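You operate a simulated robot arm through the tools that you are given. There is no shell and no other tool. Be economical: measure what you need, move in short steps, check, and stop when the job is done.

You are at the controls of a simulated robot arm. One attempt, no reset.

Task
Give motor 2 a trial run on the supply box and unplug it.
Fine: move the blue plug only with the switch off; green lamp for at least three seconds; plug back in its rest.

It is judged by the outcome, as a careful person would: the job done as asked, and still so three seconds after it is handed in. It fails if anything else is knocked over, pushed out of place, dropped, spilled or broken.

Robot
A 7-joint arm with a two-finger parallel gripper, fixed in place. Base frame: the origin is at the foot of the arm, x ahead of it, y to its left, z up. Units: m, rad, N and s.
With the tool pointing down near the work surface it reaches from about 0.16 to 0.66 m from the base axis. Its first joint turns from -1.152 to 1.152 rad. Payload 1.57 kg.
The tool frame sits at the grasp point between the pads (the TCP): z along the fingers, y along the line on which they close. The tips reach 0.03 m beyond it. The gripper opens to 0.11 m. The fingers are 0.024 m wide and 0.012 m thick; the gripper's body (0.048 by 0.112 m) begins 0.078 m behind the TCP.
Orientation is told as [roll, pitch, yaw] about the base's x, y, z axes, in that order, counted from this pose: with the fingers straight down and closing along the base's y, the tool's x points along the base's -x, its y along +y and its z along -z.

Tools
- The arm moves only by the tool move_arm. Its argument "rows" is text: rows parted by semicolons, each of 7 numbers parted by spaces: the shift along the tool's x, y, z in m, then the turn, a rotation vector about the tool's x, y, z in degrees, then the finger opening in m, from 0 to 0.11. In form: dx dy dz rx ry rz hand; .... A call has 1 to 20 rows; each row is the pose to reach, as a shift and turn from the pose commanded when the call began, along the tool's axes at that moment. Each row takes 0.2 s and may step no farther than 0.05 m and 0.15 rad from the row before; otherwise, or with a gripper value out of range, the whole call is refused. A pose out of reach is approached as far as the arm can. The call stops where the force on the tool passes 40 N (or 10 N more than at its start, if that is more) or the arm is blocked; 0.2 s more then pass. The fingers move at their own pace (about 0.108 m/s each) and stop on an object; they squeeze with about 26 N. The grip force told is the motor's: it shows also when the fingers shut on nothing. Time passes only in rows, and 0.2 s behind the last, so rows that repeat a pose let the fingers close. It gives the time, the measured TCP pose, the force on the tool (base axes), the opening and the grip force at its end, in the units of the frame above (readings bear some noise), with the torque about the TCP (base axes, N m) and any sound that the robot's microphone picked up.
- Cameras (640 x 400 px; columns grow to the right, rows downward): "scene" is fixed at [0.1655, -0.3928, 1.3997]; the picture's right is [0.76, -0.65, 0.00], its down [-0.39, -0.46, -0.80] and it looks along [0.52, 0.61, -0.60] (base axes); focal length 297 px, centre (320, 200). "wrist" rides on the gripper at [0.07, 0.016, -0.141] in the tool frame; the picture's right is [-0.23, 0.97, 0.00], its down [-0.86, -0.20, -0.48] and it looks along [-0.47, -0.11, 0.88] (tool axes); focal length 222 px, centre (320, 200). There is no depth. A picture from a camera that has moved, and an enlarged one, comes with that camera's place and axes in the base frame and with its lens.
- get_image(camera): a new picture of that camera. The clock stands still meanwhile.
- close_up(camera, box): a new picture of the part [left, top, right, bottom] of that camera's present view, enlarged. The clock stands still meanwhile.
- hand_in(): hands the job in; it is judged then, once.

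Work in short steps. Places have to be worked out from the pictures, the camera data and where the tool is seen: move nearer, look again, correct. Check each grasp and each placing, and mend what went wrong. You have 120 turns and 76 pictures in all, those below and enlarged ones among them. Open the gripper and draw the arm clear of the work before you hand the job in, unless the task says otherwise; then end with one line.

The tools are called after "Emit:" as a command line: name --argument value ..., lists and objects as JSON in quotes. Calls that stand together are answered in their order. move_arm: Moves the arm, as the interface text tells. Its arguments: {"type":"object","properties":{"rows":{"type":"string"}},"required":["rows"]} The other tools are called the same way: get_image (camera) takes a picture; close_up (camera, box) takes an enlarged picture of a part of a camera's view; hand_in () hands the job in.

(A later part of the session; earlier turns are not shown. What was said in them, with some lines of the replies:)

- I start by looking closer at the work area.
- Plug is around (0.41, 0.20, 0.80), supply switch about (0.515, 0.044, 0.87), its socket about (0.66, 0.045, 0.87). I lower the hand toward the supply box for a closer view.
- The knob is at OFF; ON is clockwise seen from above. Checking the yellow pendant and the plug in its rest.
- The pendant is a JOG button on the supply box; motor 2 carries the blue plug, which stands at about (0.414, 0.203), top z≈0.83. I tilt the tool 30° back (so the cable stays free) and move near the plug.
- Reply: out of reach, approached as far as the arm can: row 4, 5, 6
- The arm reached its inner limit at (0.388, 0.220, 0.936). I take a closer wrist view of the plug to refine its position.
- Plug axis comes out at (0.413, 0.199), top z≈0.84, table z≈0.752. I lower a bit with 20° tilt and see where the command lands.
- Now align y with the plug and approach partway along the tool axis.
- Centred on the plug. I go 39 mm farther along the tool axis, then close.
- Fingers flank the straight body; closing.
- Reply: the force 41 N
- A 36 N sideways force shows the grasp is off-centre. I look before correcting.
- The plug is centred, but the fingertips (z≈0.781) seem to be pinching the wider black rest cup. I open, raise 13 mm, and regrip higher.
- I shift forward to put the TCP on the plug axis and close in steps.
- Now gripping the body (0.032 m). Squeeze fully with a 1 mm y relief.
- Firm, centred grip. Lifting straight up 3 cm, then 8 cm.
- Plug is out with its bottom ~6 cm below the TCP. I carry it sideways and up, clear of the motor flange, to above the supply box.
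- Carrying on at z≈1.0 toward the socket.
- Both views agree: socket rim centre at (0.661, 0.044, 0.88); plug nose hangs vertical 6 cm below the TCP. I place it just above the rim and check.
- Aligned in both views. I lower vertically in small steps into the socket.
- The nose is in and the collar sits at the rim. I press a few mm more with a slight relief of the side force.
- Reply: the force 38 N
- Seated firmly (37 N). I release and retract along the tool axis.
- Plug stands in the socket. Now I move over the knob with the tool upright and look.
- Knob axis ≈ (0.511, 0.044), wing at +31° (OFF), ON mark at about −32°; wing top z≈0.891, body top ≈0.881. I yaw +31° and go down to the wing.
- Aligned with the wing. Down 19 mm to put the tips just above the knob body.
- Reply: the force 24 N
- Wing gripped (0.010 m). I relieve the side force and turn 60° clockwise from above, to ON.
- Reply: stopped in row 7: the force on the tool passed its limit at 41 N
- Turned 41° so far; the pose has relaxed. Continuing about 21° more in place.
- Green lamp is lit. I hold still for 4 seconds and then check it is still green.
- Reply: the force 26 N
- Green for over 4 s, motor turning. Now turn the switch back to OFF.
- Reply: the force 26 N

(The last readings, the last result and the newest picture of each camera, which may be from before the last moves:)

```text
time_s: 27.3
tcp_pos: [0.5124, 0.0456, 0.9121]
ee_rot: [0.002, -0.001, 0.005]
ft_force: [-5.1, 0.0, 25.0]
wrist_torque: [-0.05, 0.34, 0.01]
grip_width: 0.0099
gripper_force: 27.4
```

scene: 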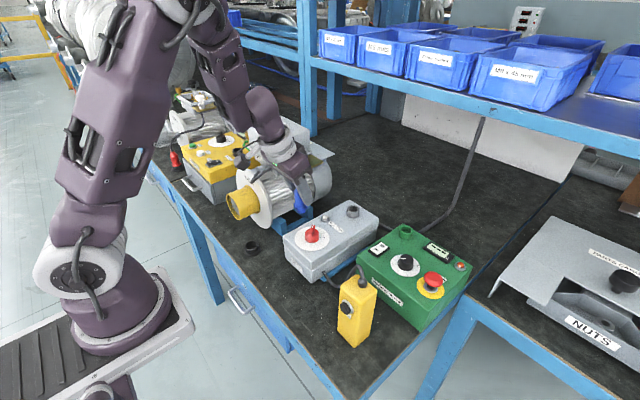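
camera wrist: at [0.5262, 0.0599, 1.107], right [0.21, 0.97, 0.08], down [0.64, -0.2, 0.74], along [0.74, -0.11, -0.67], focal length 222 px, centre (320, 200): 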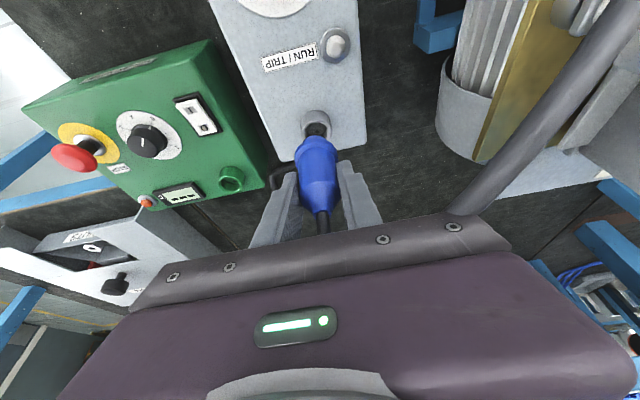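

Halfway; continuing with a slight lift to relieve the vertical force.

Emit:
move_arm --rows "0 0 -0.0006 0 0 -7 0; 0 0 -0.0006 0 0 -14 0; 0 0 -0.0006 0 0 -21 0; 0 0 -0.0006 0 0 -27 0; 0 0 -0.0006 0 0 -32 0; 0 0 -0.0006 0 0 -32 0"

Emit:
close_up --camera "scene" --box '[260, 150, 380, 265]'

```text
time_s: 28.7
tcp_pos: [0.5117, 0.0437, 0.9112]
ee_rot: [0.003, -0.001, 0.564]
ft_force: [4.1, -19.4, -8.8]
wrist_torque: [-0.88, 0.39, 0.03]
grip_width: 0.01
gripper_force: 28.0
```

```text
3.48 times, centred on (320, 208) of scene
camera zoom: at [0.1657, -0.3933, 1.3995], right [0.76, -0.65, 0.0], down [-0.39, -0.46, -0.8], along [0.52, 0.61, -0.6], focal length 1034 px, centre (320, 174)
```

zoom: 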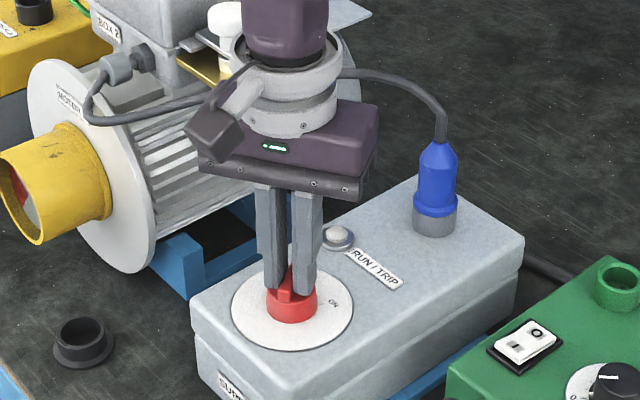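

Lamp is out. I open and rise 7 cm straight, then check the knob.

Emit:
move_arm --rows "0 0 0 0 0 0 0.04; 0 0 0 0 0 0 0.04; 0 0 -0.03 0 0 0 0.04; 0 0 -0.07 0 0 0 0.056; 0 0 -0.08 0 0 0 0.056"

Emit:
close_up --camera "scene" --box '[280, 190, 380, 265]'

Emit:
get_image --camera "wrist"

```text
time_s: 29.9
tcp_pos: [0.5129, 0.0446, 0.9925]
ee_rot: [0.004, -0.001, 0.564]
ft_force: [-0.1, -0.2, 0.0]
wrist_torque: [0.01, 0.0, 0.04]
grip_width: 0.056
gripper_force: 0.0
```

```text
5.33 times, centred on (330, 228) of scene
camera zoom: at [0.1655, -0.3928, 1.3997], right [0.76, -0.65, 0.0], down [-0.39, -0.46, -0.8], along [0.52, 0.61, -0.6], focal length 1586 px, centre (267, 53)
```

zoom: 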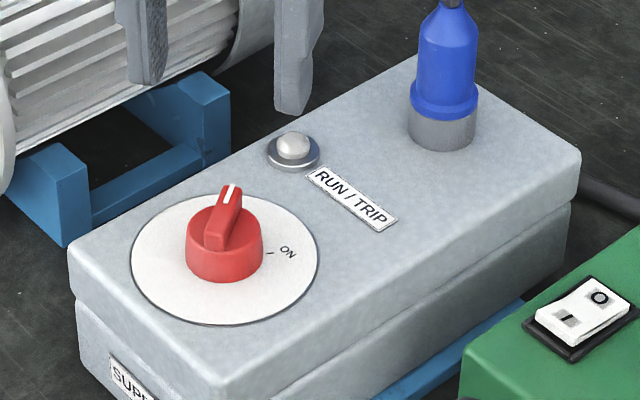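

```text
28 pictures are left
camera wrist: at [0.4462, 0.0196, 1.1343], right [-0.33, 0.94, 0.0], down [0.83, 0.29, 0.48], along [0.45, 0.16, -0.88], focal length 222 px, centre (320, 200)
```

wrist: 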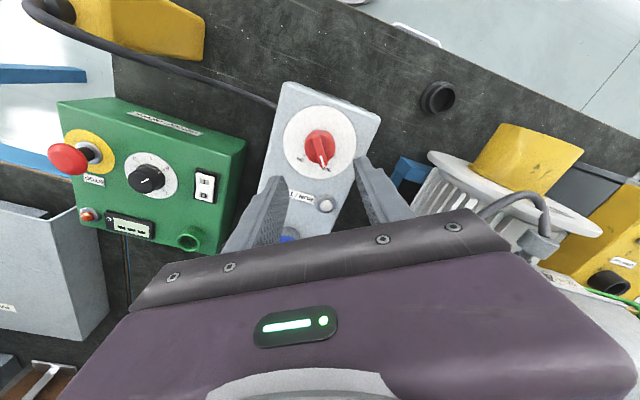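

Knob is back at OFF, lamp dark. I undo the yaw.

Emit:
move_arm --rows "0 0 -0.005 0 0 8 0.056; 0 0 -0.01 0 0 16 0.056; 0 0 -0.015 0 0 24 0.056; 0 0 -0.02 0 0 32.3 0.056"

```text
time_s: 30.9
tcp_pos: [0.5101, 0.0448, 1.0129]
ee_rot: [0.005, 0.0, -0.002]
ft_force: [-0.1, 0.2, -0.3]
wrist_torque: [-0.01, -0.02, -0.01]
grip_width: 0.056
gripper_force: 0.0
```

Emit:
move_arm --rows "-0.03 0 -0.003 0 -7 0 0.056; -0.06 0 -0.006 0 -14 0 0.056; -0.08 0 -0.01 0 -20 0 0.056"

Emit:
get_image --camera "wrist"

Emit:
close_up --camera "scene" --box '[270, 130, 410, 250]'

```text
time_s: 31.7
tcp_pos: [0.5905, 0.0451, 1.0241]
ee_rot: [0.003, -0.35, -0.003]
ft_force: [-0.1, -0.1, -0.2]
wrist_torque: [0.01, -0.04, 0.01]
grip_width: 0.0561
gripper_force: 0.2
```

```text
27 pictures are left
camera wrist: at [0.4779, 0.0604, 1.1327], right [0.21, 0.97, 0.08], down [0.64, -0.2, 0.74], along [0.74, -0.11, -0.66], focal length 222 px, centre (320, 200)
```

wrist: 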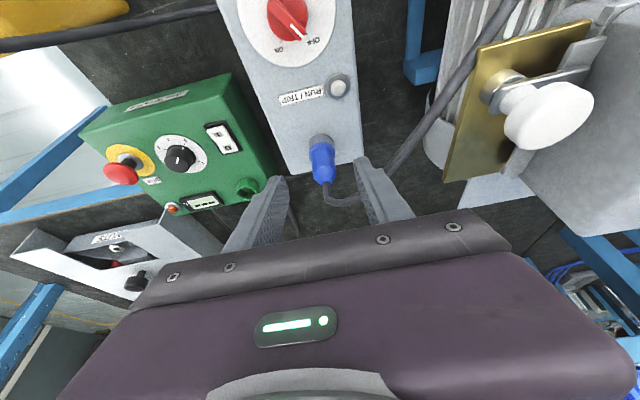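

```text
3.33 times, centred on (340, 190) of scene
camera zoom: at [0.1655, -0.3928, 1.3997], right [0.76, -0.65, 0.0], down [-0.39, -0.46, -0.8], along [0.52, 0.61, -0.6], focal length 991 px, centre (253, 233)
```

zoom: 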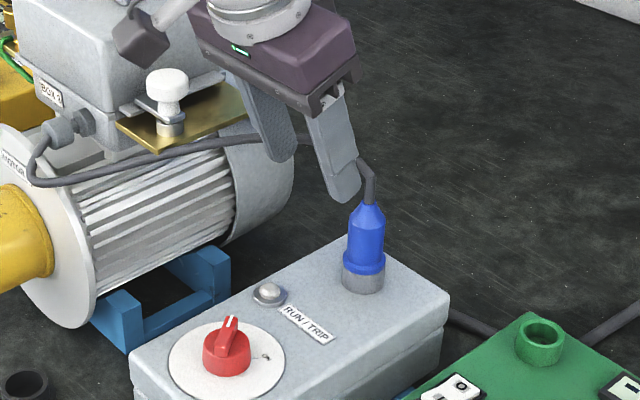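

The cable leaves the plug top toward +y near the right finger. I look closer.

Emit:
close_up --camera "wrist" --box '[280, 120, 440, 240]'

Emit:
close_up --camera "scene" --box '[300, 150, 390, 225]'

```text
3.33 times, centred on (360, 180) of wrist
camera zoom: at [0.4779, 0.0604, 1.1327], right [0.21, 0.97, 0.08], down [0.64, -0.2, 0.74], along [0.74, -0.11, -0.66], focal length 740 px, centre (187, 267)
```

zoom: 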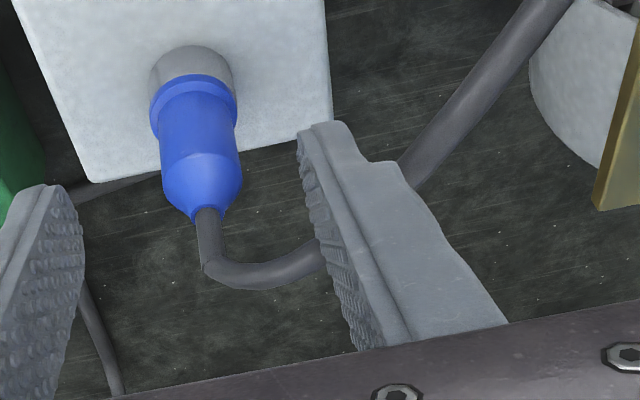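

```text
5.33 times, centred on (345, 188) of scene
camera zoom: at [0.1655, -0.3928, 1.3997], right [0.76, -0.65, 0.0], down [-0.39, -0.46, -0.8], along [0.52, 0.61, -0.6], focal length 1586 px, centre (187, 267)
```

zoom: 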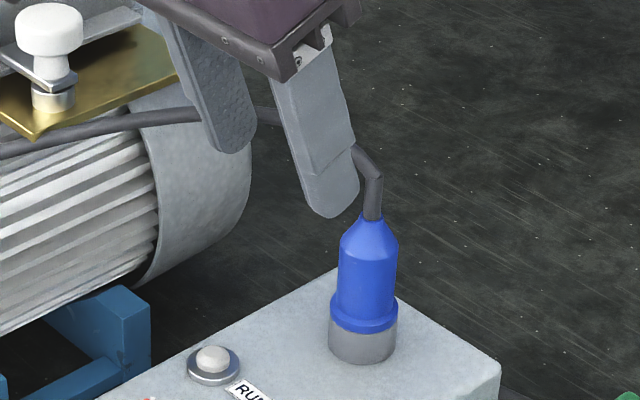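

Triangulating: the cable loops in front (+x) of and outside the +y finger, so the same approach as before stays clear. I approach along the tool axis, first standing off 6 cm.

Emit:
move_arm --rows "-0.02 0 0.018 0 0 0 0.05; -0.0346 0 0.035 0 0 0 0.05; -0.0316 0 0.063 0 0 0 0.05; -0.0316 0 0.063 0 0 0 0.05"

Emit:
close_up --camera "wrist" --box '[250, 90, 410, 220]'

```text
time_s: 32.7
tcp_pos: [0.6425, 0.0469, 0.9751]
ee_rot: [0.003, -0.351, -0.004]
ft_force: [0.0, -0.6, 0.8]
wrist_torque: [-0.02, 0.03, 0.01]
grip_width: 0.0504
gripper_force: 0.1
```

```text
3.08 times, centred on (330, 155) of wrist
camera zoom: at [0.5293, 0.0605, 1.0831], right [0.21, 0.97, 0.08], down [0.64, -0.2, 0.74], along [0.74, -0.11, -0.67], focal length 684 px, centre (289, 338)
```

zoom: 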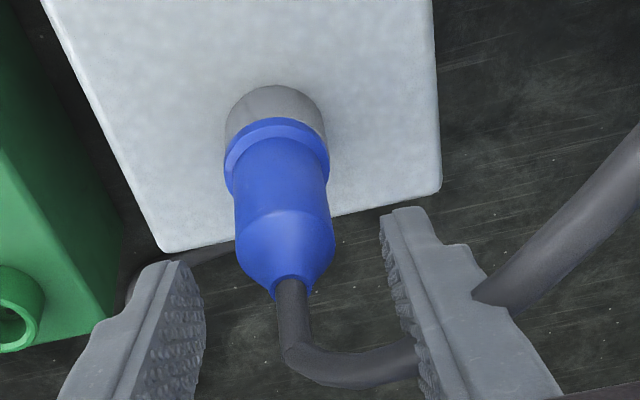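

Clear and centred. Final 6 cm along the tool axis.

Emit:
move_arm --rows "0 -0.001 0.02 0 0 0 0.05; 0 -0.001 0.04 0 0 0 0.05; 0 -0.001 0.06 0 0 0 0.05; 0 -0.001 0.06 0 0 0 0.05"

Emit:
close_up --camera "wrist" --box '[250, 90, 410, 220]'

```text
time_s: 33.7
tcp_pos: [0.6618, 0.0437, 0.9173]
ee_rot: [0.003, -0.349, -0.002]
ft_force: [0.0, -0.4, -0.1]
wrist_torque: [-0.02, -0.01, 0.01]
grip_width: 0.0502
gripper_force: 0.1
```

```text
3.08 times, centred on (330, 155) of wrist
camera zoom: at [0.5493, 0.0595, 1.0272], right [0.22, 0.97, 0.08], down [0.64, -0.2, 0.74], along [0.74, -0.11, -0.67], focal length 684 px, centre (289, 338)
```

zoom: 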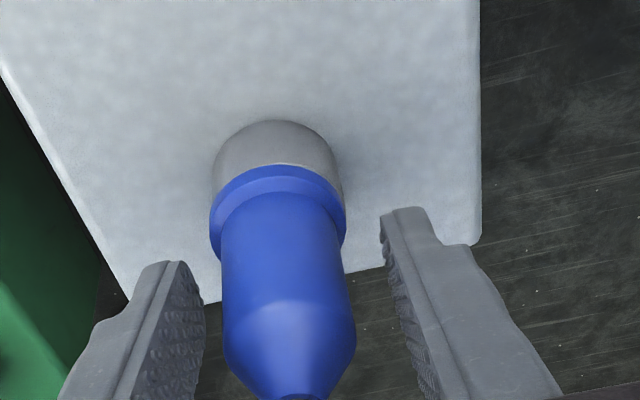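

Close on the plug.

Emit:
move_arm --rows "-0.0004 -0.0008 -0.001 0 0 0 0.038; -0.0004 -0.0008 -0.001 0 0 0 0.03; -0.0004 -0.0008 -0.001 0 0 0 0.025; -0.0004 -0.0008 -0.001 0 0 0 0.025"

```text
time_s: 34.7
tcp_pos: [0.6621, 0.0438, 0.9182]
ee_rot: [0.005, -0.35, -0.003]
ft_force: [1.0, 6.1, -5.6]
wrist_torque: [0.19, -0.02, -0.01]
grip_width: 0.0343
gripper_force: 26.0
```

Opening 0.034 suggests the tips touch the collar; I open, raise 4 mm and close again.

Emit:
move_arm --rows "0 0 0 0 0 0 0.045; 0 0 0 0 0 0 0.045; -0.0014 0.0008 -0.0038 0 0 0 0.045; -0.0014 0.0008 -0.0038 0 0 0 0.03; -0.0014 0.0008 -0.0038 0 0 0 0.01; -0.0014 0.0008 -0.0038 0 0 0 0; -0.0014 0.0008 -0.0038 0 0 0 0"

```text
time_s: 36.3
tcp_pos: [0.6615, 0.0446, 0.922]
ee_rot: [0.003, -0.348, -0.003]
ft_force: [-0.9, 1.5, 0.4]
wrist_torque: [-0.3, 0.06, -0.03]
grip_width: 0.0289
gripper_force: 26.1
```

Good grip at 0.0289. Pull straight up.

Emit:
move_arm --rows "-0.0034 0 -0.0094 0 0 0 0; -0.0068 0 -0.0188 0 0 0 0; -0.0103 0 -0.0282 0 0 0 0; -0.0171 0 -0.047 0 0 0 0; -0.0267 0 -0.0733 0 0 0 0"

Emit:
close_up --camera "scene" --box '[270, 130, 410, 250]'

```text
time_s: 37.5
tcp_pos: [0.6637, 0.0444, 1.0002]
ee_rot: [0.003, -0.346, -0.003]
ft_force: [-1.1, -0.4, -0.6]
wrist_torque: [-0.01, -0.02, -0.01]
grip_width: 0.0289
gripper_force: 26.5
```

```text
3.33 times, centred on (340, 190) of scene
camera zoom: at [0.1655, -0.3928, 1.3997], right [0.76, -0.65, 0.0], down [-0.39, -0.46, -0.8], along [0.52, 0.61, -0.6], focal length 991 px, centre (253, 233)
```

zoom: 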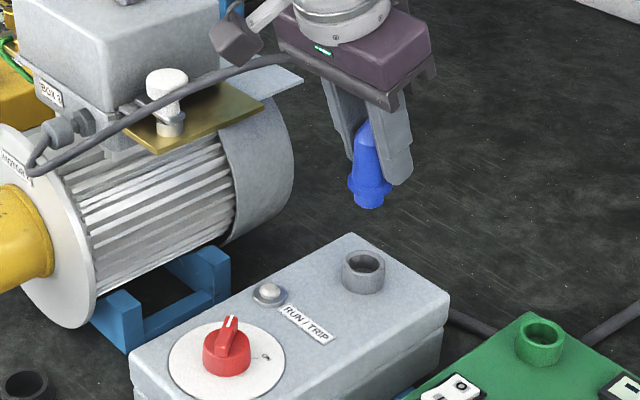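

Unplugged. I carry the plug back along the same way to above the rest.

Emit:
move_arm --rows "0.0385 0.0064 -0.014 0 0 0 0; 0.0769 0.0128 -0.028 0 0 0 0; 0.1154 0.0192 -0.042 0 0 0 0; 0.1538 0.0256 -0.056 0 0 0 0; 0.182 0.0456 -0.0467 0 0 0 0; 0.2103 0.0656 -0.0374 0 0 0 0; 0.2385 0.0856 -0.0282 0 0 0 0; 0.254 0.1206 -0.01 0 0 0 0; 0.2694 0.1556 0.0084 0 0 0 0; 0.2694 0.1556 0.0084 0 0 0 0"

Emit:
close_up --camera "scene" --box '[210, 160, 310, 265]'

Emit:
close_up --camera "wrist" --box '[250, 60, 410, 220]'

```text
time_s: 39.7
tcp_pos: [0.4172, 0.1932, 0.9036]
ee_rot: [0.029, -0.362, -0.001]
ft_force: [0.9, -1.1, -1.2]
wrist_torque: [0.0, -0.01, 0.03]
grip_width: 0.0288
gripper_force: 26.3
out of reach, approached as far as the arm can: row 9
```

```text
3.81 times, centred on (260, 212) of scene
camera zoom: at [0.1655, -0.3928, 1.3997], right [0.76, -0.65, 0.0], down [-0.39, -0.46, -0.8], along [0.52, 0.61, -0.6], focal length 1132 px, centre (549, 152)
```

zoom: 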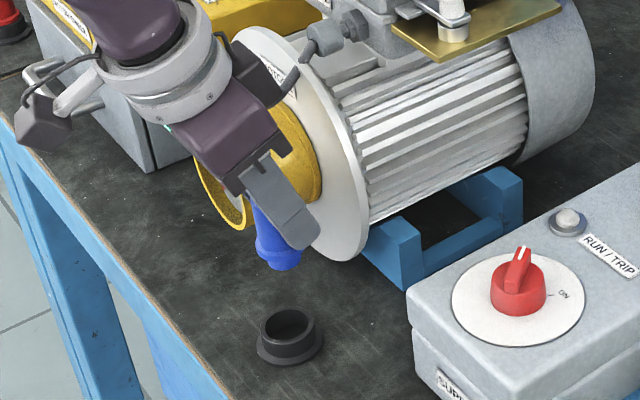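

```text
2.50 times, centred on (330, 140) of wrist
camera zoom: at [0.3025, 0.2044, 1.0123], right [0.2, 0.97, 0.11], down [0.63, -0.21, 0.75], along [0.75, -0.08, -0.66], focal length 555 px, centre (295, 350)
```

zoom: 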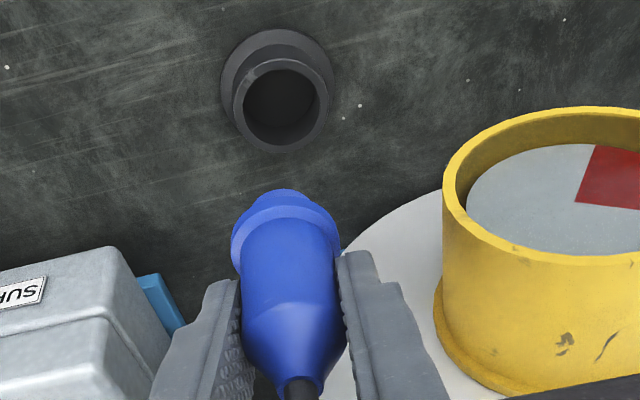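

Near the arm's inner limit the tilt came out slightly off (roll 0.029). I go lower, where it reaches, and recheck the pose.

Emit:
move_arm --rows "0.004 0.002 0.01 0 0 0 0; 0.008 0.004 0.02 0 0 0 0; 0.008 0.004 0.02 0 0 0 0"

```text
time_s: 40.5
tcp_pos: [0.4115, 0.2044, 0.8815]
ee_rot: [0.004, -0.349, -0.003]
ft_force: [-1.1, 0.6, -0.7]
wrist_torque: [0.03, -0.01, -0.01]
grip_width: 0.029
gripper_force: 26.0
```

Pose is true again. I centre over the rest at (0.413, 0.200) and lower to just above it.

Emit:
move_arm --rows "-0.0014 -0.0045 0.0005 0 0 0 0; 0.0045 -0.0045 0.0165 0 0 0 0; 0.0076 -0.0045 0.0252 0 0 0 0; 0.0076 -0.0045 0.0252 0 0 0 0"

Emit:
close_up --camera "scene" --box '[225, 195, 285, 260]'

Emit:
close_up --camera "wrist" --box '[260, 80, 380, 220]'

```text
time_s: 41.5
tcp_pos: [0.4126, 0.1991, 0.8537]
ee_rot: [0.005, -0.348, -0.003]
ft_force: [0.3, 0.4, -1.1]
wrist_torque: [0.02, -0.01, -0.02]
grip_width: 0.0288
gripper_force: 26.4
```

```text
6.15 times, centred on (255, 228) of scene
camera zoom: at [0.1655, -0.3928, 1.3997], right [0.76, -0.65, 0.0], down [-0.39, -0.46, -0.8], along [0.52, 0.61, -0.6], focal length 1830 px, centre (720, 31)
```

zoom: 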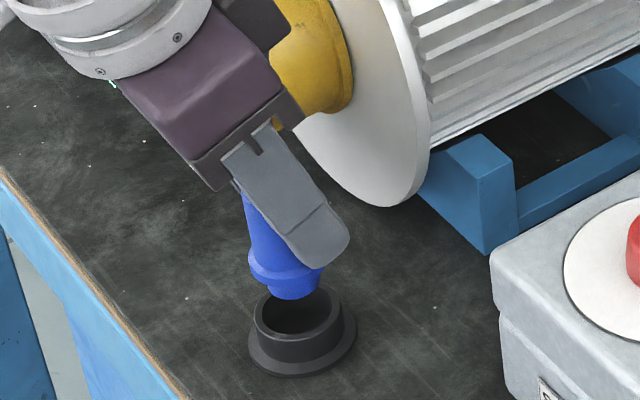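

```text
2.86 times, centred on (320, 150) of wrist
camera zoom: at [0.3005, 0.2151, 0.9632], right [0.21, 0.97, 0.08], down [0.64, -0.2, 0.74], along [0.74, -0.11, -0.67], focal length 635 px, centre (320, 343)
```

zoom: 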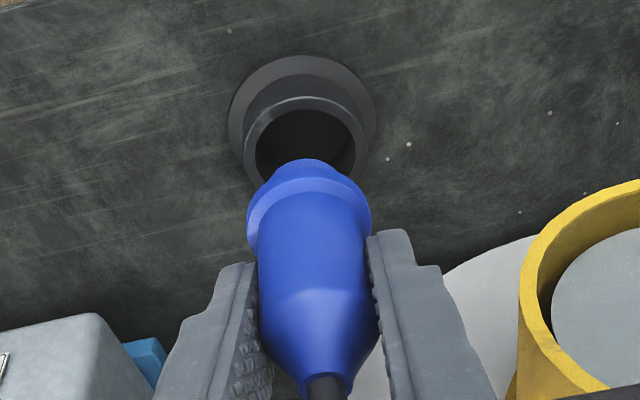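

Aligned within about 1 mm. Lowering into the rest.

Emit:
move_arm --rows "0.0018 0 0.0085 0 0 0 0; 0.005 0 0.0165 0 0 0 0; 0.0075 0 0.0235 0 0 0 0; 0.0099 0 0.0301 0 0 0 0; 0.0099 0 0.0301 0 0 0 0"

Emit:
close_up --camera "scene" --box '[225, 195, 285, 260]'

```text
time_s: 42.7
tcp_pos: [0.4148, 0.1991, 0.8221]
ee_rot: [0.003, -0.349, -0.003]
ft_force: [-0.4, -0.8, -0.5]
wrist_torque: [0.0, -0.01, 0.0]
grip_width: 0.0289
gripper_force: 25.7
```

```text
6.15 times, centred on (255, 228) of scene
camera zoom: at [0.1655, -0.3928, 1.3997], right [0.76, -0.65, 0.0], down [-0.39, -0.46, -0.8], along [0.52, 0.61, -0.6], focal length 1830 px, centre (720, 31)
```

zoom: 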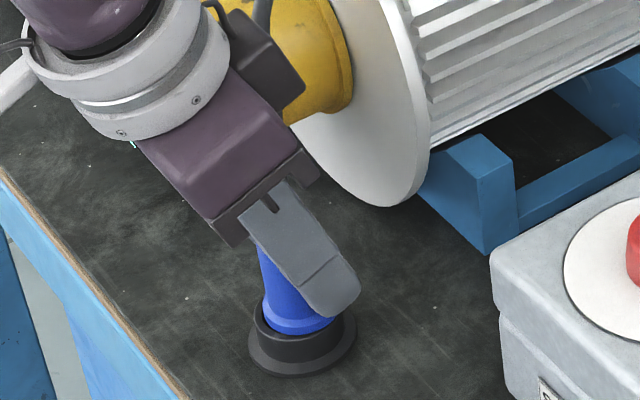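

In, but no contact force yet; I lower a few mm more to seat it.

Emit:
move_arm --rows "0.0005 0 0.0014 0 0 0 0; 0.001 0 0.0028 0 0 0 0; 0.0014 0 0.0038 0 0 0 0"

```text
time_s: 43.5
tcp_pos: [0.415, 0.2003, 0.8187]
ee_rot: [0.006, -0.353, -0.003]
ft_force: [-1.1, 0.5, 24.0]
wrist_torque: [-0.35, -0.12, 0.01]
grip_width: 0.0291
gripper_force: 25.8
```

Seated (24 N). Relieve, open, and back off along the tool axis.

Emit:
move_arm --rows "-0.0003 0 -0.001 0 0 0 0.02; -0.0003 0 -0.001 0 0 0 0.05; -0.0003 0 -0.001 0 0 0 0.05; 0 0 -0.02 0 0 0 0.05; 0 0 -0.045 0 0 0 0.05; 0 0 -0.07 0 0 0 0.05"

Emit:
close_up --camera "scene" --box '[200, 160, 300, 265]'

Emit:
close_up --camera "wrist" --box '[250, 60, 410, 220]'

```text
time_s: 44.9
tcp_pos: [0.3924, 0.2004, 0.885]
ee_rot: [0.006, -0.35, -0.003]
ft_force: [-0.2, 0.4, -0.9]
wrist_torque: [-0.02, 0.03, 0.04]
grip_width: 0.0499
gripper_force: 0.1
```

```text
3.81 times, centred on (250, 212) of scene
camera zoom: at [0.1655, -0.3928, 1.3997], right [0.76, -0.65, 0.0], down [-0.39, -0.46, -0.8], along [0.52, 0.61, -0.6], focal length 1132 px, centre (587, 152)
```

zoom: 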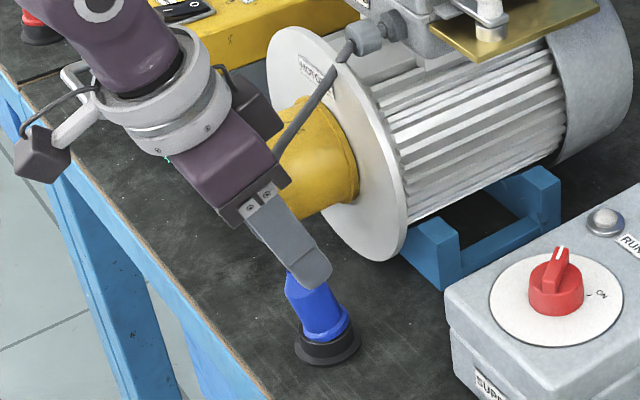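

```text
2.50 times, centred on (330, 140) of wrist
camera zoom: at [0.2788, 0.2157, 0.9942], right [0.22, 0.97, 0.08], down [0.64, -0.2, 0.74], along [0.74, -0.11, -0.67], focal length 555 px, centre (295, 350)
```

zoom: 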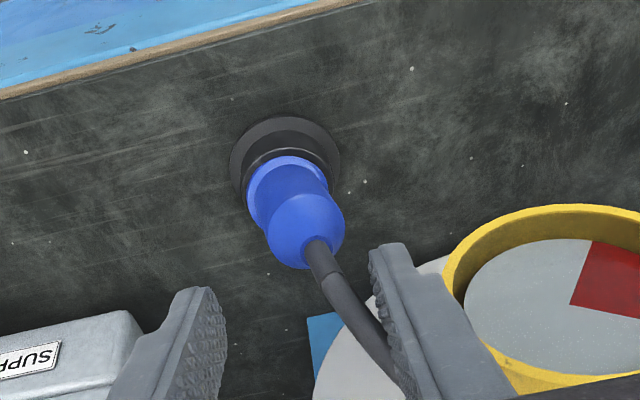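

The plug leans a little, perhaps from the cable touching the hand. I raise the hand clear and look again.

Emit:
move_arm --rows "-0.004 0 -0.012 0 4 0 0.06; -0.008 0 -0.024 0 8 0 0.06; -0.012 0 -0.036 0 12 0 0.06; -0.017 0 -0.047 0 16 0 0.06"

Emit:
close_up --camera "scene" --box '[200, 160, 300, 265]'

```text
time_s: 45.9
tcp_pos: [0.3912, 0.2006, 0.9343]
ee_rot: [0.002, -0.069, -0.003]
ft_force: [0.1, 0.7, -0.4]
wrist_torque: [0.01, 0.0, -0.02]
grip_width: 0.0601
gripper_force: 0.2
out of reach, approached as far as the arm can: row 1, 2
```

```text
3.81 times, centred on (250, 212) of scene
camera zoom: at [0.1655, -0.3928, 1.3997], right [0.76, -0.65, 0.0], down [-0.39, -0.46, -0.8], along [0.52, 0.61, -0.6], focal length 1132 px, centre (587, 152)
```

zoom: 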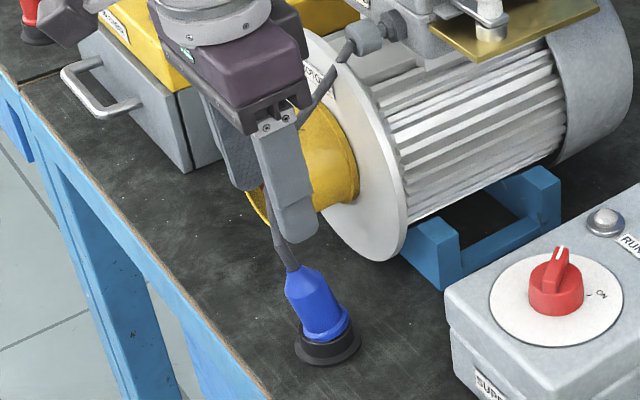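

Plug leans. I free the hand fully by going straight up and sideways, then judge.

Emit:
move_arm --rows "0 0 -0.03 0 4 0 0.06; 0 0 -0.06 0 4 0 0.06; 0 -0.03 -0.09 0 4 0 0.06; 0 -0.07 -0.11 0 4 0 0.06"

Emit:
close_up --camera "scene" --box '[200, 130, 320, 265]'

Emit:
get_image --camera "wrist"

```text
time_s: 46.9
tcp_pos: [0.3837, 0.1312, 1.0427]
ee_rot: [0.003, 0.001, -0.001]
ft_force: [-0.5, -0.5, -0.4]
wrist_torque: [0.0, -0.01, 0.03]
grip_width: 0.0598
gripper_force: 0.1
```

```text
2.96 times, centred on (260, 198) of scene
camera zoom: at [0.1655, -0.3928, 1.3997], right [0.76, -0.65, 0.0], down [-0.39, -0.46, -0.8], along [0.52, 0.61, -0.6], focal length 881 px, centre (498, 207)
```

zoom: 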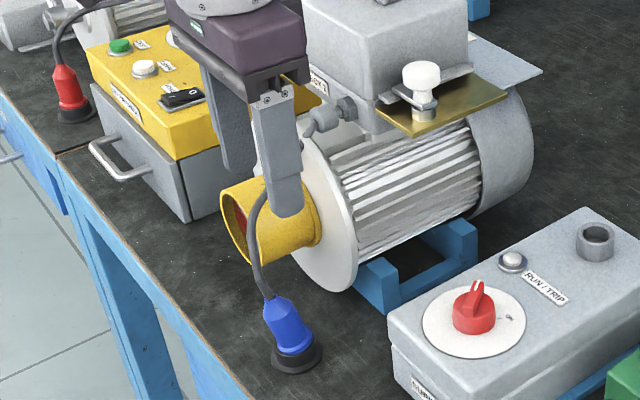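

```text
11 pictures are left
camera wrist: at [0.3147, 0.1465, 1.1846], right [0.23, 0.97, 0.0], down [0.85, -0.2, 0.48], along [0.47, -0.11, -0.88], focal length 222 px, centre (320, 200)
```

wrist: 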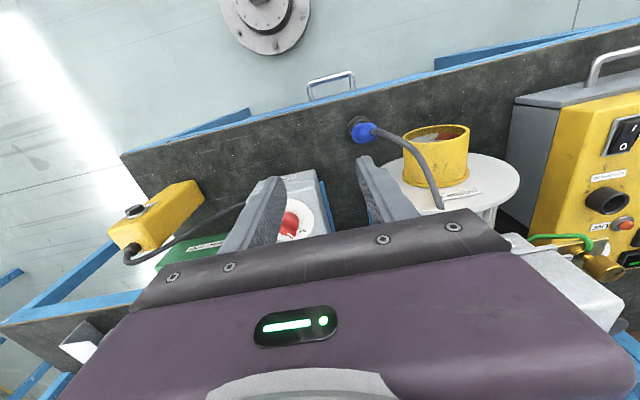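

The plug leans ~20° back toward −x in the rest: it tipped in my grip and isn't seated. I measure its lean with one wrist close-up.

Emit:
close_up --camera "wrist" --box '[330, 100, 410, 160]'

Emit:
close_up --camera "scene" --box '[232, 210, 282, 260]'

```text
6.67 times, centred on (370, 130) of wrist
camera zoom: at [0.3147, 0.1465, 1.1846], right [0.23, 0.97, 0.0], down [0.85, -0.2, 0.48], along [0.47, -0.11, -0.88], focal length 1481 px, centre (-13, 667)
```

zoom: 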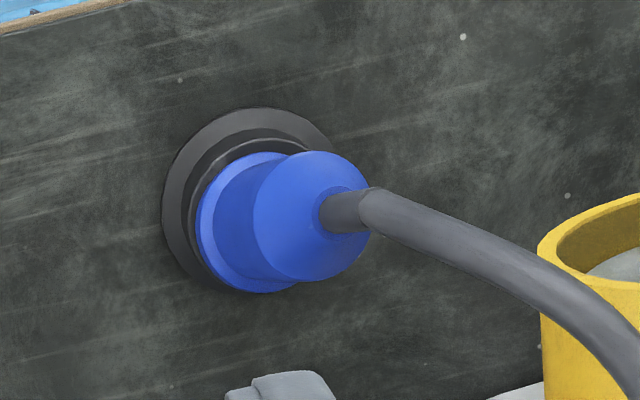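

```text
8.00 times, centred on (257, 235) of scene
camera zoom: at [0.1655, -0.3928, 1.3997], right [0.76, -0.65, 0.0], down [-0.39, -0.46, -0.8], along [0.52, 0.61, -0.6], focal length 2378 px, centre (824, -80)
```

zoom: 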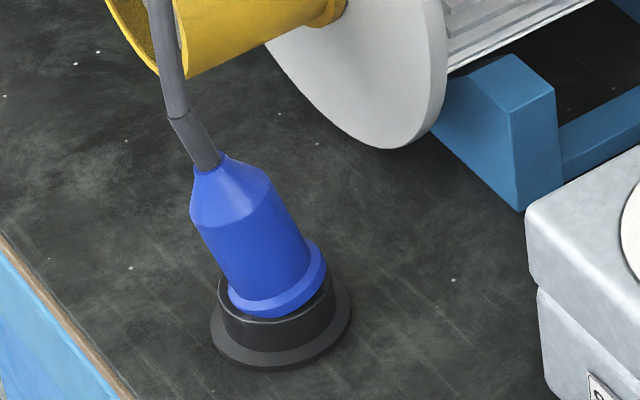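

Plug top sits at about (0.400, 0.207, 0.84), leaning ~13° to −x and ~12° to +y. I come back behind it with 20° tilt, so the cable stays in front, to regrip and straighten it.

Emit:
move_arm --rows "0 0.024 0.031 0 0 0 0.05; 0 0.048 0.062 0 0 0 0.05; 0 0.0717 0.0927 0 0 0 0.05; -0.001 0.0717 0.12 0 -7 0 0.05; -0.003 0.0717 0.15 0 -14 0 0.05; -0.005 0.0717 0.1727 0 -20 0 0.05; -0.005 0.0717 0.1727 0 -20 0 0.05"

Emit:
close_up --camera "wrist" --box '[250, 80, 410, 220]'

```text
time_s: 48.5
tcp_pos: [0.3886, 0.2028, 0.871]
ee_rot: [0.005, -0.351, -0.004]
ft_force: [0.1, 0.3, -0.6]
wrist_torque: [-0.02, -0.01, 0.01]
grip_width: 0.05
gripper_force: 0.1
```

```text
2.86 times, centred on (330, 150) of wrist
camera zoom: at [0.2756, 0.2172, 0.9803], right [0.21, 0.97, 0.08], down [0.64, -0.2, 0.74], along [0.74, -0.11, -0.67], focal length 635 px, centre (291, 343)
```

zoom: 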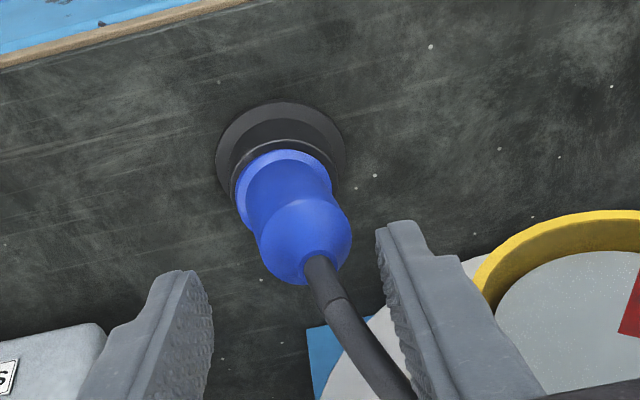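

Plug lies between the fingers, cable clear. Moving in 5 cm and closing gently.

Emit:
move_arm --rows "0.0006 0 0.018 0 0 0 0.05; 0.0012 0 0.035 0 0 0 0.05; 0.0017 0 0.0515 0 0 0 0.05; 0.0017 0 0.0515 0 0 0 0.042; 0.0017 0 0.0515 0 0 0 0.036; 0.0017 0 0.0515 0 0 0 0.03; 0.0017 0 0.0515 0 0 0 0.03"

```text
time_s: 50.1
tcp_pos: [0.4056, 0.2019, 0.8218]
ee_rot: [0.003, -0.35, -0.004]
ft_force: [0.4, 0.2, 0.6]
wrist_torque: [0.03, -0.02, -0.03]
grip_width: 0.0303
gripper_force: 0.1
```

Emit:
move_arm --rows "0 0 0 0 0 0 0.02; 0 0 0 0 0 0 0; 0 0 0 0 0 0 0"

Emit:
close_up --camera "scene" --box '[232, 200, 282, 260]'

```text
time_s: 50.9
tcp_pos: [0.4044, 0.2019, 0.8226]
ee_rot: [0.002, -0.348, -0.004]
ft_force: [0.3, -1.8, 0.4]
wrist_torque: [-0.05, -0.03, -0.03]
grip_width: 0.029
gripper_force: 25.6
```

```text
6.67 times, centred on (257, 230) of scene
camera zoom: at [0.1655, -0.3928, 1.3997], right [0.76, -0.65, 0.0], down [-0.39, -0.46, -0.8], along [0.52, 0.61, -0.6], focal length 1982 px, centre (740, 0)
```

zoom: 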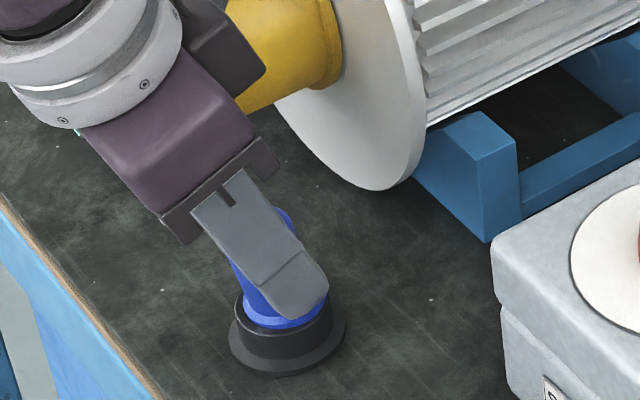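

Emit:
close_up --camera "wrist" --box '[260, 80, 380, 220]'

```text
2.86 times, centred on (320, 150) of wrist
camera zoom: at [0.2922, 0.2169, 0.9313], right [0.22, 0.97, 0.08], down [0.64, -0.2, 0.74], along [0.74, -0.11, -0.67], focal length 635 px, centre (320, 343)
```

zoom: 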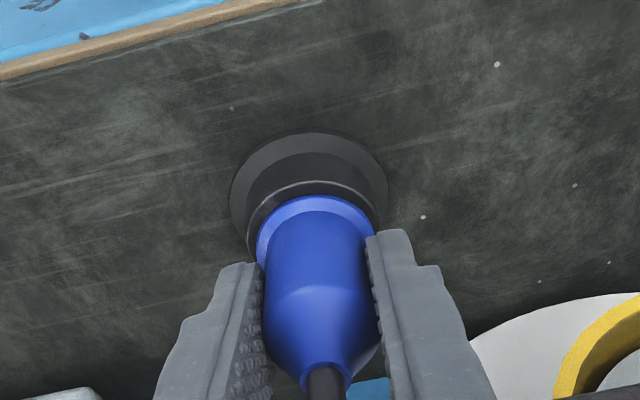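

The plug is now upright sideways but still leans ~6–7° toward −x. I rotate the tool +6.5° about the nose and then press down gently.

Emit:
move_arm --rows "-0.0032 -0.0008 0.0008 0 3.3 0 0; -0.0063 -0.0015 0.0016 0 6.5 0 0; -0.0063 -0.0015 0.0016 0 6.5 0 0"

Emit:
move_arm --rows "0.0003 0 0.001 0 0 0 0; 0.0006 0 0.002 0 0 0 0; 0.0009 0 0.003 0 0 0 0; 0.0012 0 0.004 0 0 0 0"

Emit:
close_up --camera "scene" --box '[232, 200, 282, 260]'

```text
time_s: 51.7
tcp_pos: [0.4108, 0.2023, 0.823]
ee_rot: [0.005, -0.236, -0.001]
ft_force: [-2.7, 2.9, 10.6]
wrist_torque: [-0.08, 0.1, 0.03]
grip_width: 0.0287
gripper_force: 25.6
```

```text
time_s: 52.7
tcp_pos: [0.4108, 0.2009, 0.8187]
ee_rot: [0.006, -0.237, -0.005]
ft_force: [0.1, 2.6, 23.5]
wrist_torque: [-0.34, -0.11, 0.0]
grip_width: 0.0291
gripper_force: 26.5
```

```text
6.67 times, centred on (257, 230) of scene
camera zoom: at [0.1651, -0.3929, 1.3997], right [0.76, -0.65, 0.0], down [-0.39, -0.46, -0.8], along [0.52, 0.61, -0.6], focal length 1982 px, centre (740, 0)
```

zoom: 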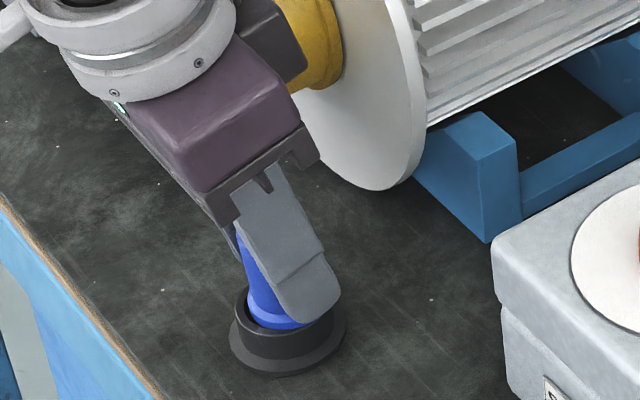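

The plug now looks upright in the cup. I relieve, open, and back off a little, then check.

Emit:
move_arm --rows "-0.0002 0 -0.0008 0 0 0 0.01; -0.0002 0 -0.0008 0 0 0 0.03; -0.0002 0 -0.0008 0 0 0 0.05; -0.0002 0 -0.0008 0 0 0 0.05; 0.0005 0 -0.02 0 0 0 0.05; 0.003 0 -0.045 0 0 0 0.05"

Emit:
close_up --camera "scene" --box '[232, 200, 282, 260]'

```text
time_s: 54.1
tcp_pos: [0.3992, 0.2, 0.8604]
ee_rot: [0.005, -0.234, -0.002]
ft_force: [-0.1, -0.2, -0.3]
wrist_torque: [-0.01, 0.0, -0.04]
grip_width: 0.0502
gripper_force: 0.0
```

```text
6.67 times, centred on (257, 230) of scene
camera zoom: at [0.1655, -0.3928, 1.3997], right [0.76, -0.65, 0.0], down [-0.39, -0.46, -0.8], along [0.52, 0.61, -0.6], focal length 1982 px, centre (740, 0)
```

zoom: 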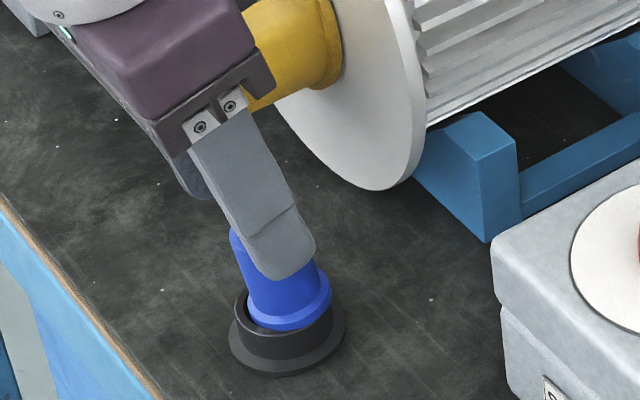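

The plug stands but ~2 mm off toward +x, so its collar has one edge dropped inside the cup rim and it leans slightly. I regrip it to shift and level it.

Emit:
move_arm --rows "0 0.0003 0.02 0 0 0 0.05; -0.0007 0.0003 0.0413 0 0 0 0.05; -0.0007 0.0003 0.0413 0 0 0 0.04; -0.0007 0.0003 0.0413 0 0 0 0.03; -0.0007 0.0003 0.0413 0 0 0 0.01; -0.0007 0.0003 0.0413 0 0 0 0; -0.0007 0.0003 0.0413 0 0 0 0"

```text
time_s: 55.7
tcp_pos: [0.4069, 0.2008, 0.8215]
ee_rot: [0.003, -0.235, -0.001]
ft_force: [0.0, 0.0, -0.2]
wrist_torque: [0.02, -0.02, -0.02]
grip_width: 0.0284
gripper_force: 25.9
```

Emit:
move_arm --rows "-0.003 0 -0.0023 0 2.5 0 0; -0.0056 0 -0.0023 0 5 0 0; -0.0031 0 -0.0028 0 5 0 0; -0.0027 0 -0.0009 0 5 0 0; -0.0023 0 0.0006 0 5 0 0; -0.002 0 0.002 0 5 0 0"

Emit:
close_up --camera "scene" --box '[232, 200, 282, 260]'

```text
time_s: 57.1
tcp_pos: [0.4099, 0.2008, 0.8207]
ee_rot: [0.004, -0.151, -0.001]
ft_force: [-5.2, -0.1, 23.2]
wrist_torque: [-0.36, -0.1, -0.14]
grip_width: 0.0285
gripper_force: 26.4
```

```text
6.67 times, centred on (257, 230) of scene
camera zoom: at [0.1651, -0.3929, 1.3997], right [0.76, -0.65, 0.0], down [-0.39, -0.46, -0.8], along [0.52, 0.61, -0.6], focal length 1982 px, centre (740, 0)
```

zoom: 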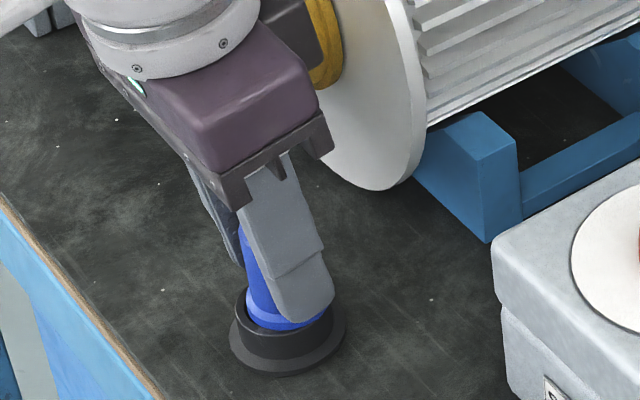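

The wrist torque shows contact only on the −y rim edge, and the very first pinch on the cup put its centre at y≈0.202. I lift 2 mm, shift +1.4 mm in y and press down again.

Emit:
move_arm --rows "-0.0003 0 -0.003 0 0 0 0; -0.0003 0.0014 -0.003 0 0 0 0; 0 0.0014 -0.001 0 0 0 0; 0.0001 0.0014 0.0005 0 0 0 0; 0.0002 0.0014 0.0015 0 0 0 0"

```text
time_s: 58.3
tcp_pos: [0.411, 0.2031, 0.8201]
ee_rot: [0.003, -0.151, -0.002]
ft_force: [-4.1, -2.0, 22.3]
wrist_torque: [0.18, -0.14, -0.12]
grip_width: 0.028
gripper_force: 25.6
```

Now balanced nearly in y; the y-torque shows contact at the +x edge (plug leaning ~4° forward). I lift, level by −4°, and press again.

Emit:
move_arm --rows "-0.0005 -0.0005 -0.003 0 0 0 0; 0.0033 -0.0005 -0.0035 0 -4 0 0; 0.0036 -0.0005 -0.0016 0 -4 0 0; 0.0038 -0.0005 -0.0001 0 -4 0 0; 0.004 -0.0005 0.0009 0 -4 0 0"

```text
time_s: 59.5
tcp_pos: [0.4063, 0.2031, 0.8179]
ee_rot: [0.004, -0.219, -0.004]
ft_force: [-1.9, -1.0, 22.9]
wrist_torque: [0.33, -0.21, -0.06]
grip_width: 0.0279
gripper_force: 25.7
```

Seats 2 mm deeper now. One small y centring (−1.2 mm), press, then release and retract.

Emit:
move_arm --rows "-0.0004 0 -0.002 0 0 0 0; -0.0004 -0.0012 -0.002 0 0 0 0; 0 -0.0012 0 0 0 0 0; 0 -0.0012 0.0005 0 0 0 0"

```text
time_s: 60.5
tcp_pos: [0.4064, 0.2013, 0.8167]
ee_rot: [0.006, -0.22, -0.004]
ft_force: [-3.0, 4.1, 23.2]
wrist_torque: [-0.27, -0.14, -0.14]
grip_width: 0.0275
gripper_force: 26.2
```

Release and back off; check.

Emit:
move_arm --rows "-0.0002 0 -0.001 0 0 0 0.005; -0.0002 0.0004 -0.001 0 0 0 0.03; -0.0002 0.0004 -0.001 0 0 0 0.05; -0.0002 0.0004 -0.001 0 0 0 0.05; 0.001 0.0004 -0.025 0 0 0 0.05; 0.003 0.0004 -0.05 0 0 0 0.05; 0.003 0.0004 -0.05 0 0 0 0.05"

Emit:
close_up --camera "scene" --box '[232, 200, 282, 260]'

```text
time_s: 62.1
tcp_pos: [0.3929, 0.1999, 0.8653]
ee_rot: [0.002, -0.218, -0.003]
ft_force: [0.6, 0.9, 0.5]
wrist_torque: [-0.01, -0.01, 0.03]
grip_width: 0.0503
gripper_force: 0.1
```

```text
6.67 times, centred on (257, 230) of scene
camera zoom: at [0.1655, -0.3928, 1.3997], right [0.76, -0.65, 0.0], down [-0.39, -0.46, -0.8], along [0.52, 0.61, -0.6], focal length 1982 px, centre (740, 0)
```

zoom: 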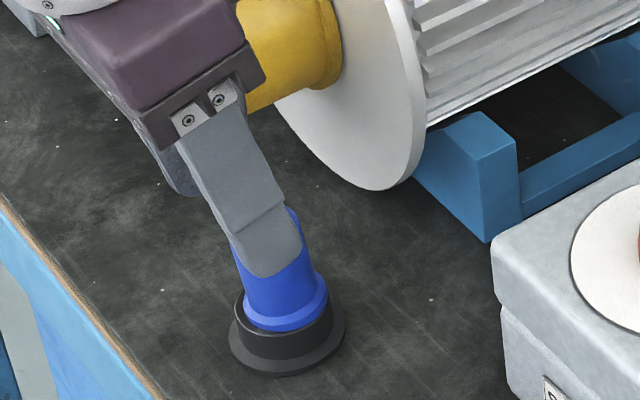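

The collar now sits level and centred in the cup, plug upright. I withdraw straight up and then sideways, clear of the work.

Emit:
move_arm --rows "-0.0032 0 -0.0146 0 2 0 0.056; -0.0065 0 -0.0293 0 5 0 0.056; -0.013 0 -0.0586 0 9 0 0.056; -0.0194 0 -0.0878 0 12 0 0.056; -0.026 0 -0.117 0 12 0 0.056; -0.03 -0.04 -0.14 0 12 0 0.056; -0.035 -0.08 -0.16 0 12 0 0.056; -0.04 -0.12 -0.18 0 12 0 0.056; -0.045 -0.16 -0.2 0 12 0 0.056; -0.05 -0.2 -0.22 0 12 0 0.056"

Emit:
close_up --camera "scene" --box '[210, 150, 390, 270]'

```text
time_s: 64.3
tcp_pos: [0.3937, 0.0007, 1.0904]
ee_rot: [0.005, -0.008, -0.003]
ft_force: [0.1, -0.3, 0.4]
wrist_torque: [0.04, 0.0, 0.0]
grip_width: 0.0559
gripper_force: 0.0
```

```text
3.33 times, centred on (300, 210) of scene
camera zoom: at [0.1655, -0.3928, 1.3997], right [0.76, -0.65, 0.0], down [-0.39, -0.46, -0.8], along [0.52, 0.61, -0.6], focal length 991 px, centre (387, 167)
```

zoom: 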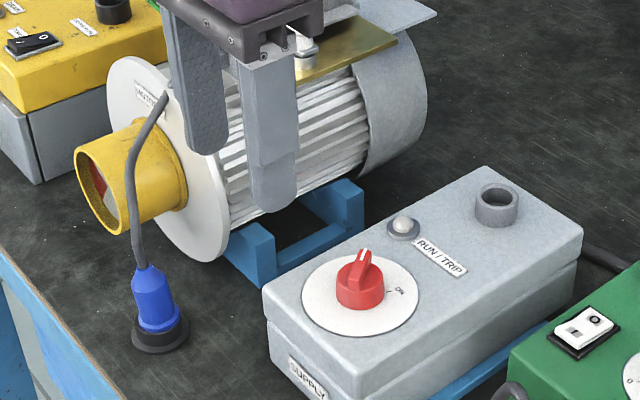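

Everything looks in place; I use the last picture to compare the plug's seating with the original view.

Emit:
close_up --camera "scene" --box '[220, 160, 320, 260]'

```text
4.00 times, centred on (270, 210) of scene
camera zoom: at [0.1655, -0.3928, 1.3997], right [0.76, -0.65, 0.0], down [-0.39, -0.46, -0.8], along [0.52, 0.61, -0.6], focal length 1189 px, centre (520, 160)
```

zoom: 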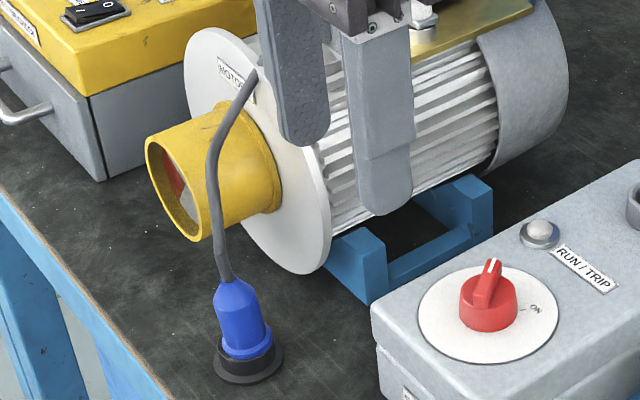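

The plug's top and collar match the original view to within a few pixels, the switch is OFF, the lamp is dark, and the hand is open and clear. I hand in.

Emit:
hand_in

```text
The job is handed in.
```

Motor 2 ran on the supply box with the green lamp lit for over four seconds; I then switched the box off, unplugged the motor and put the blue plug back in its rest. It took a few tries to seat the plug, and it still leans about 3° from upright.
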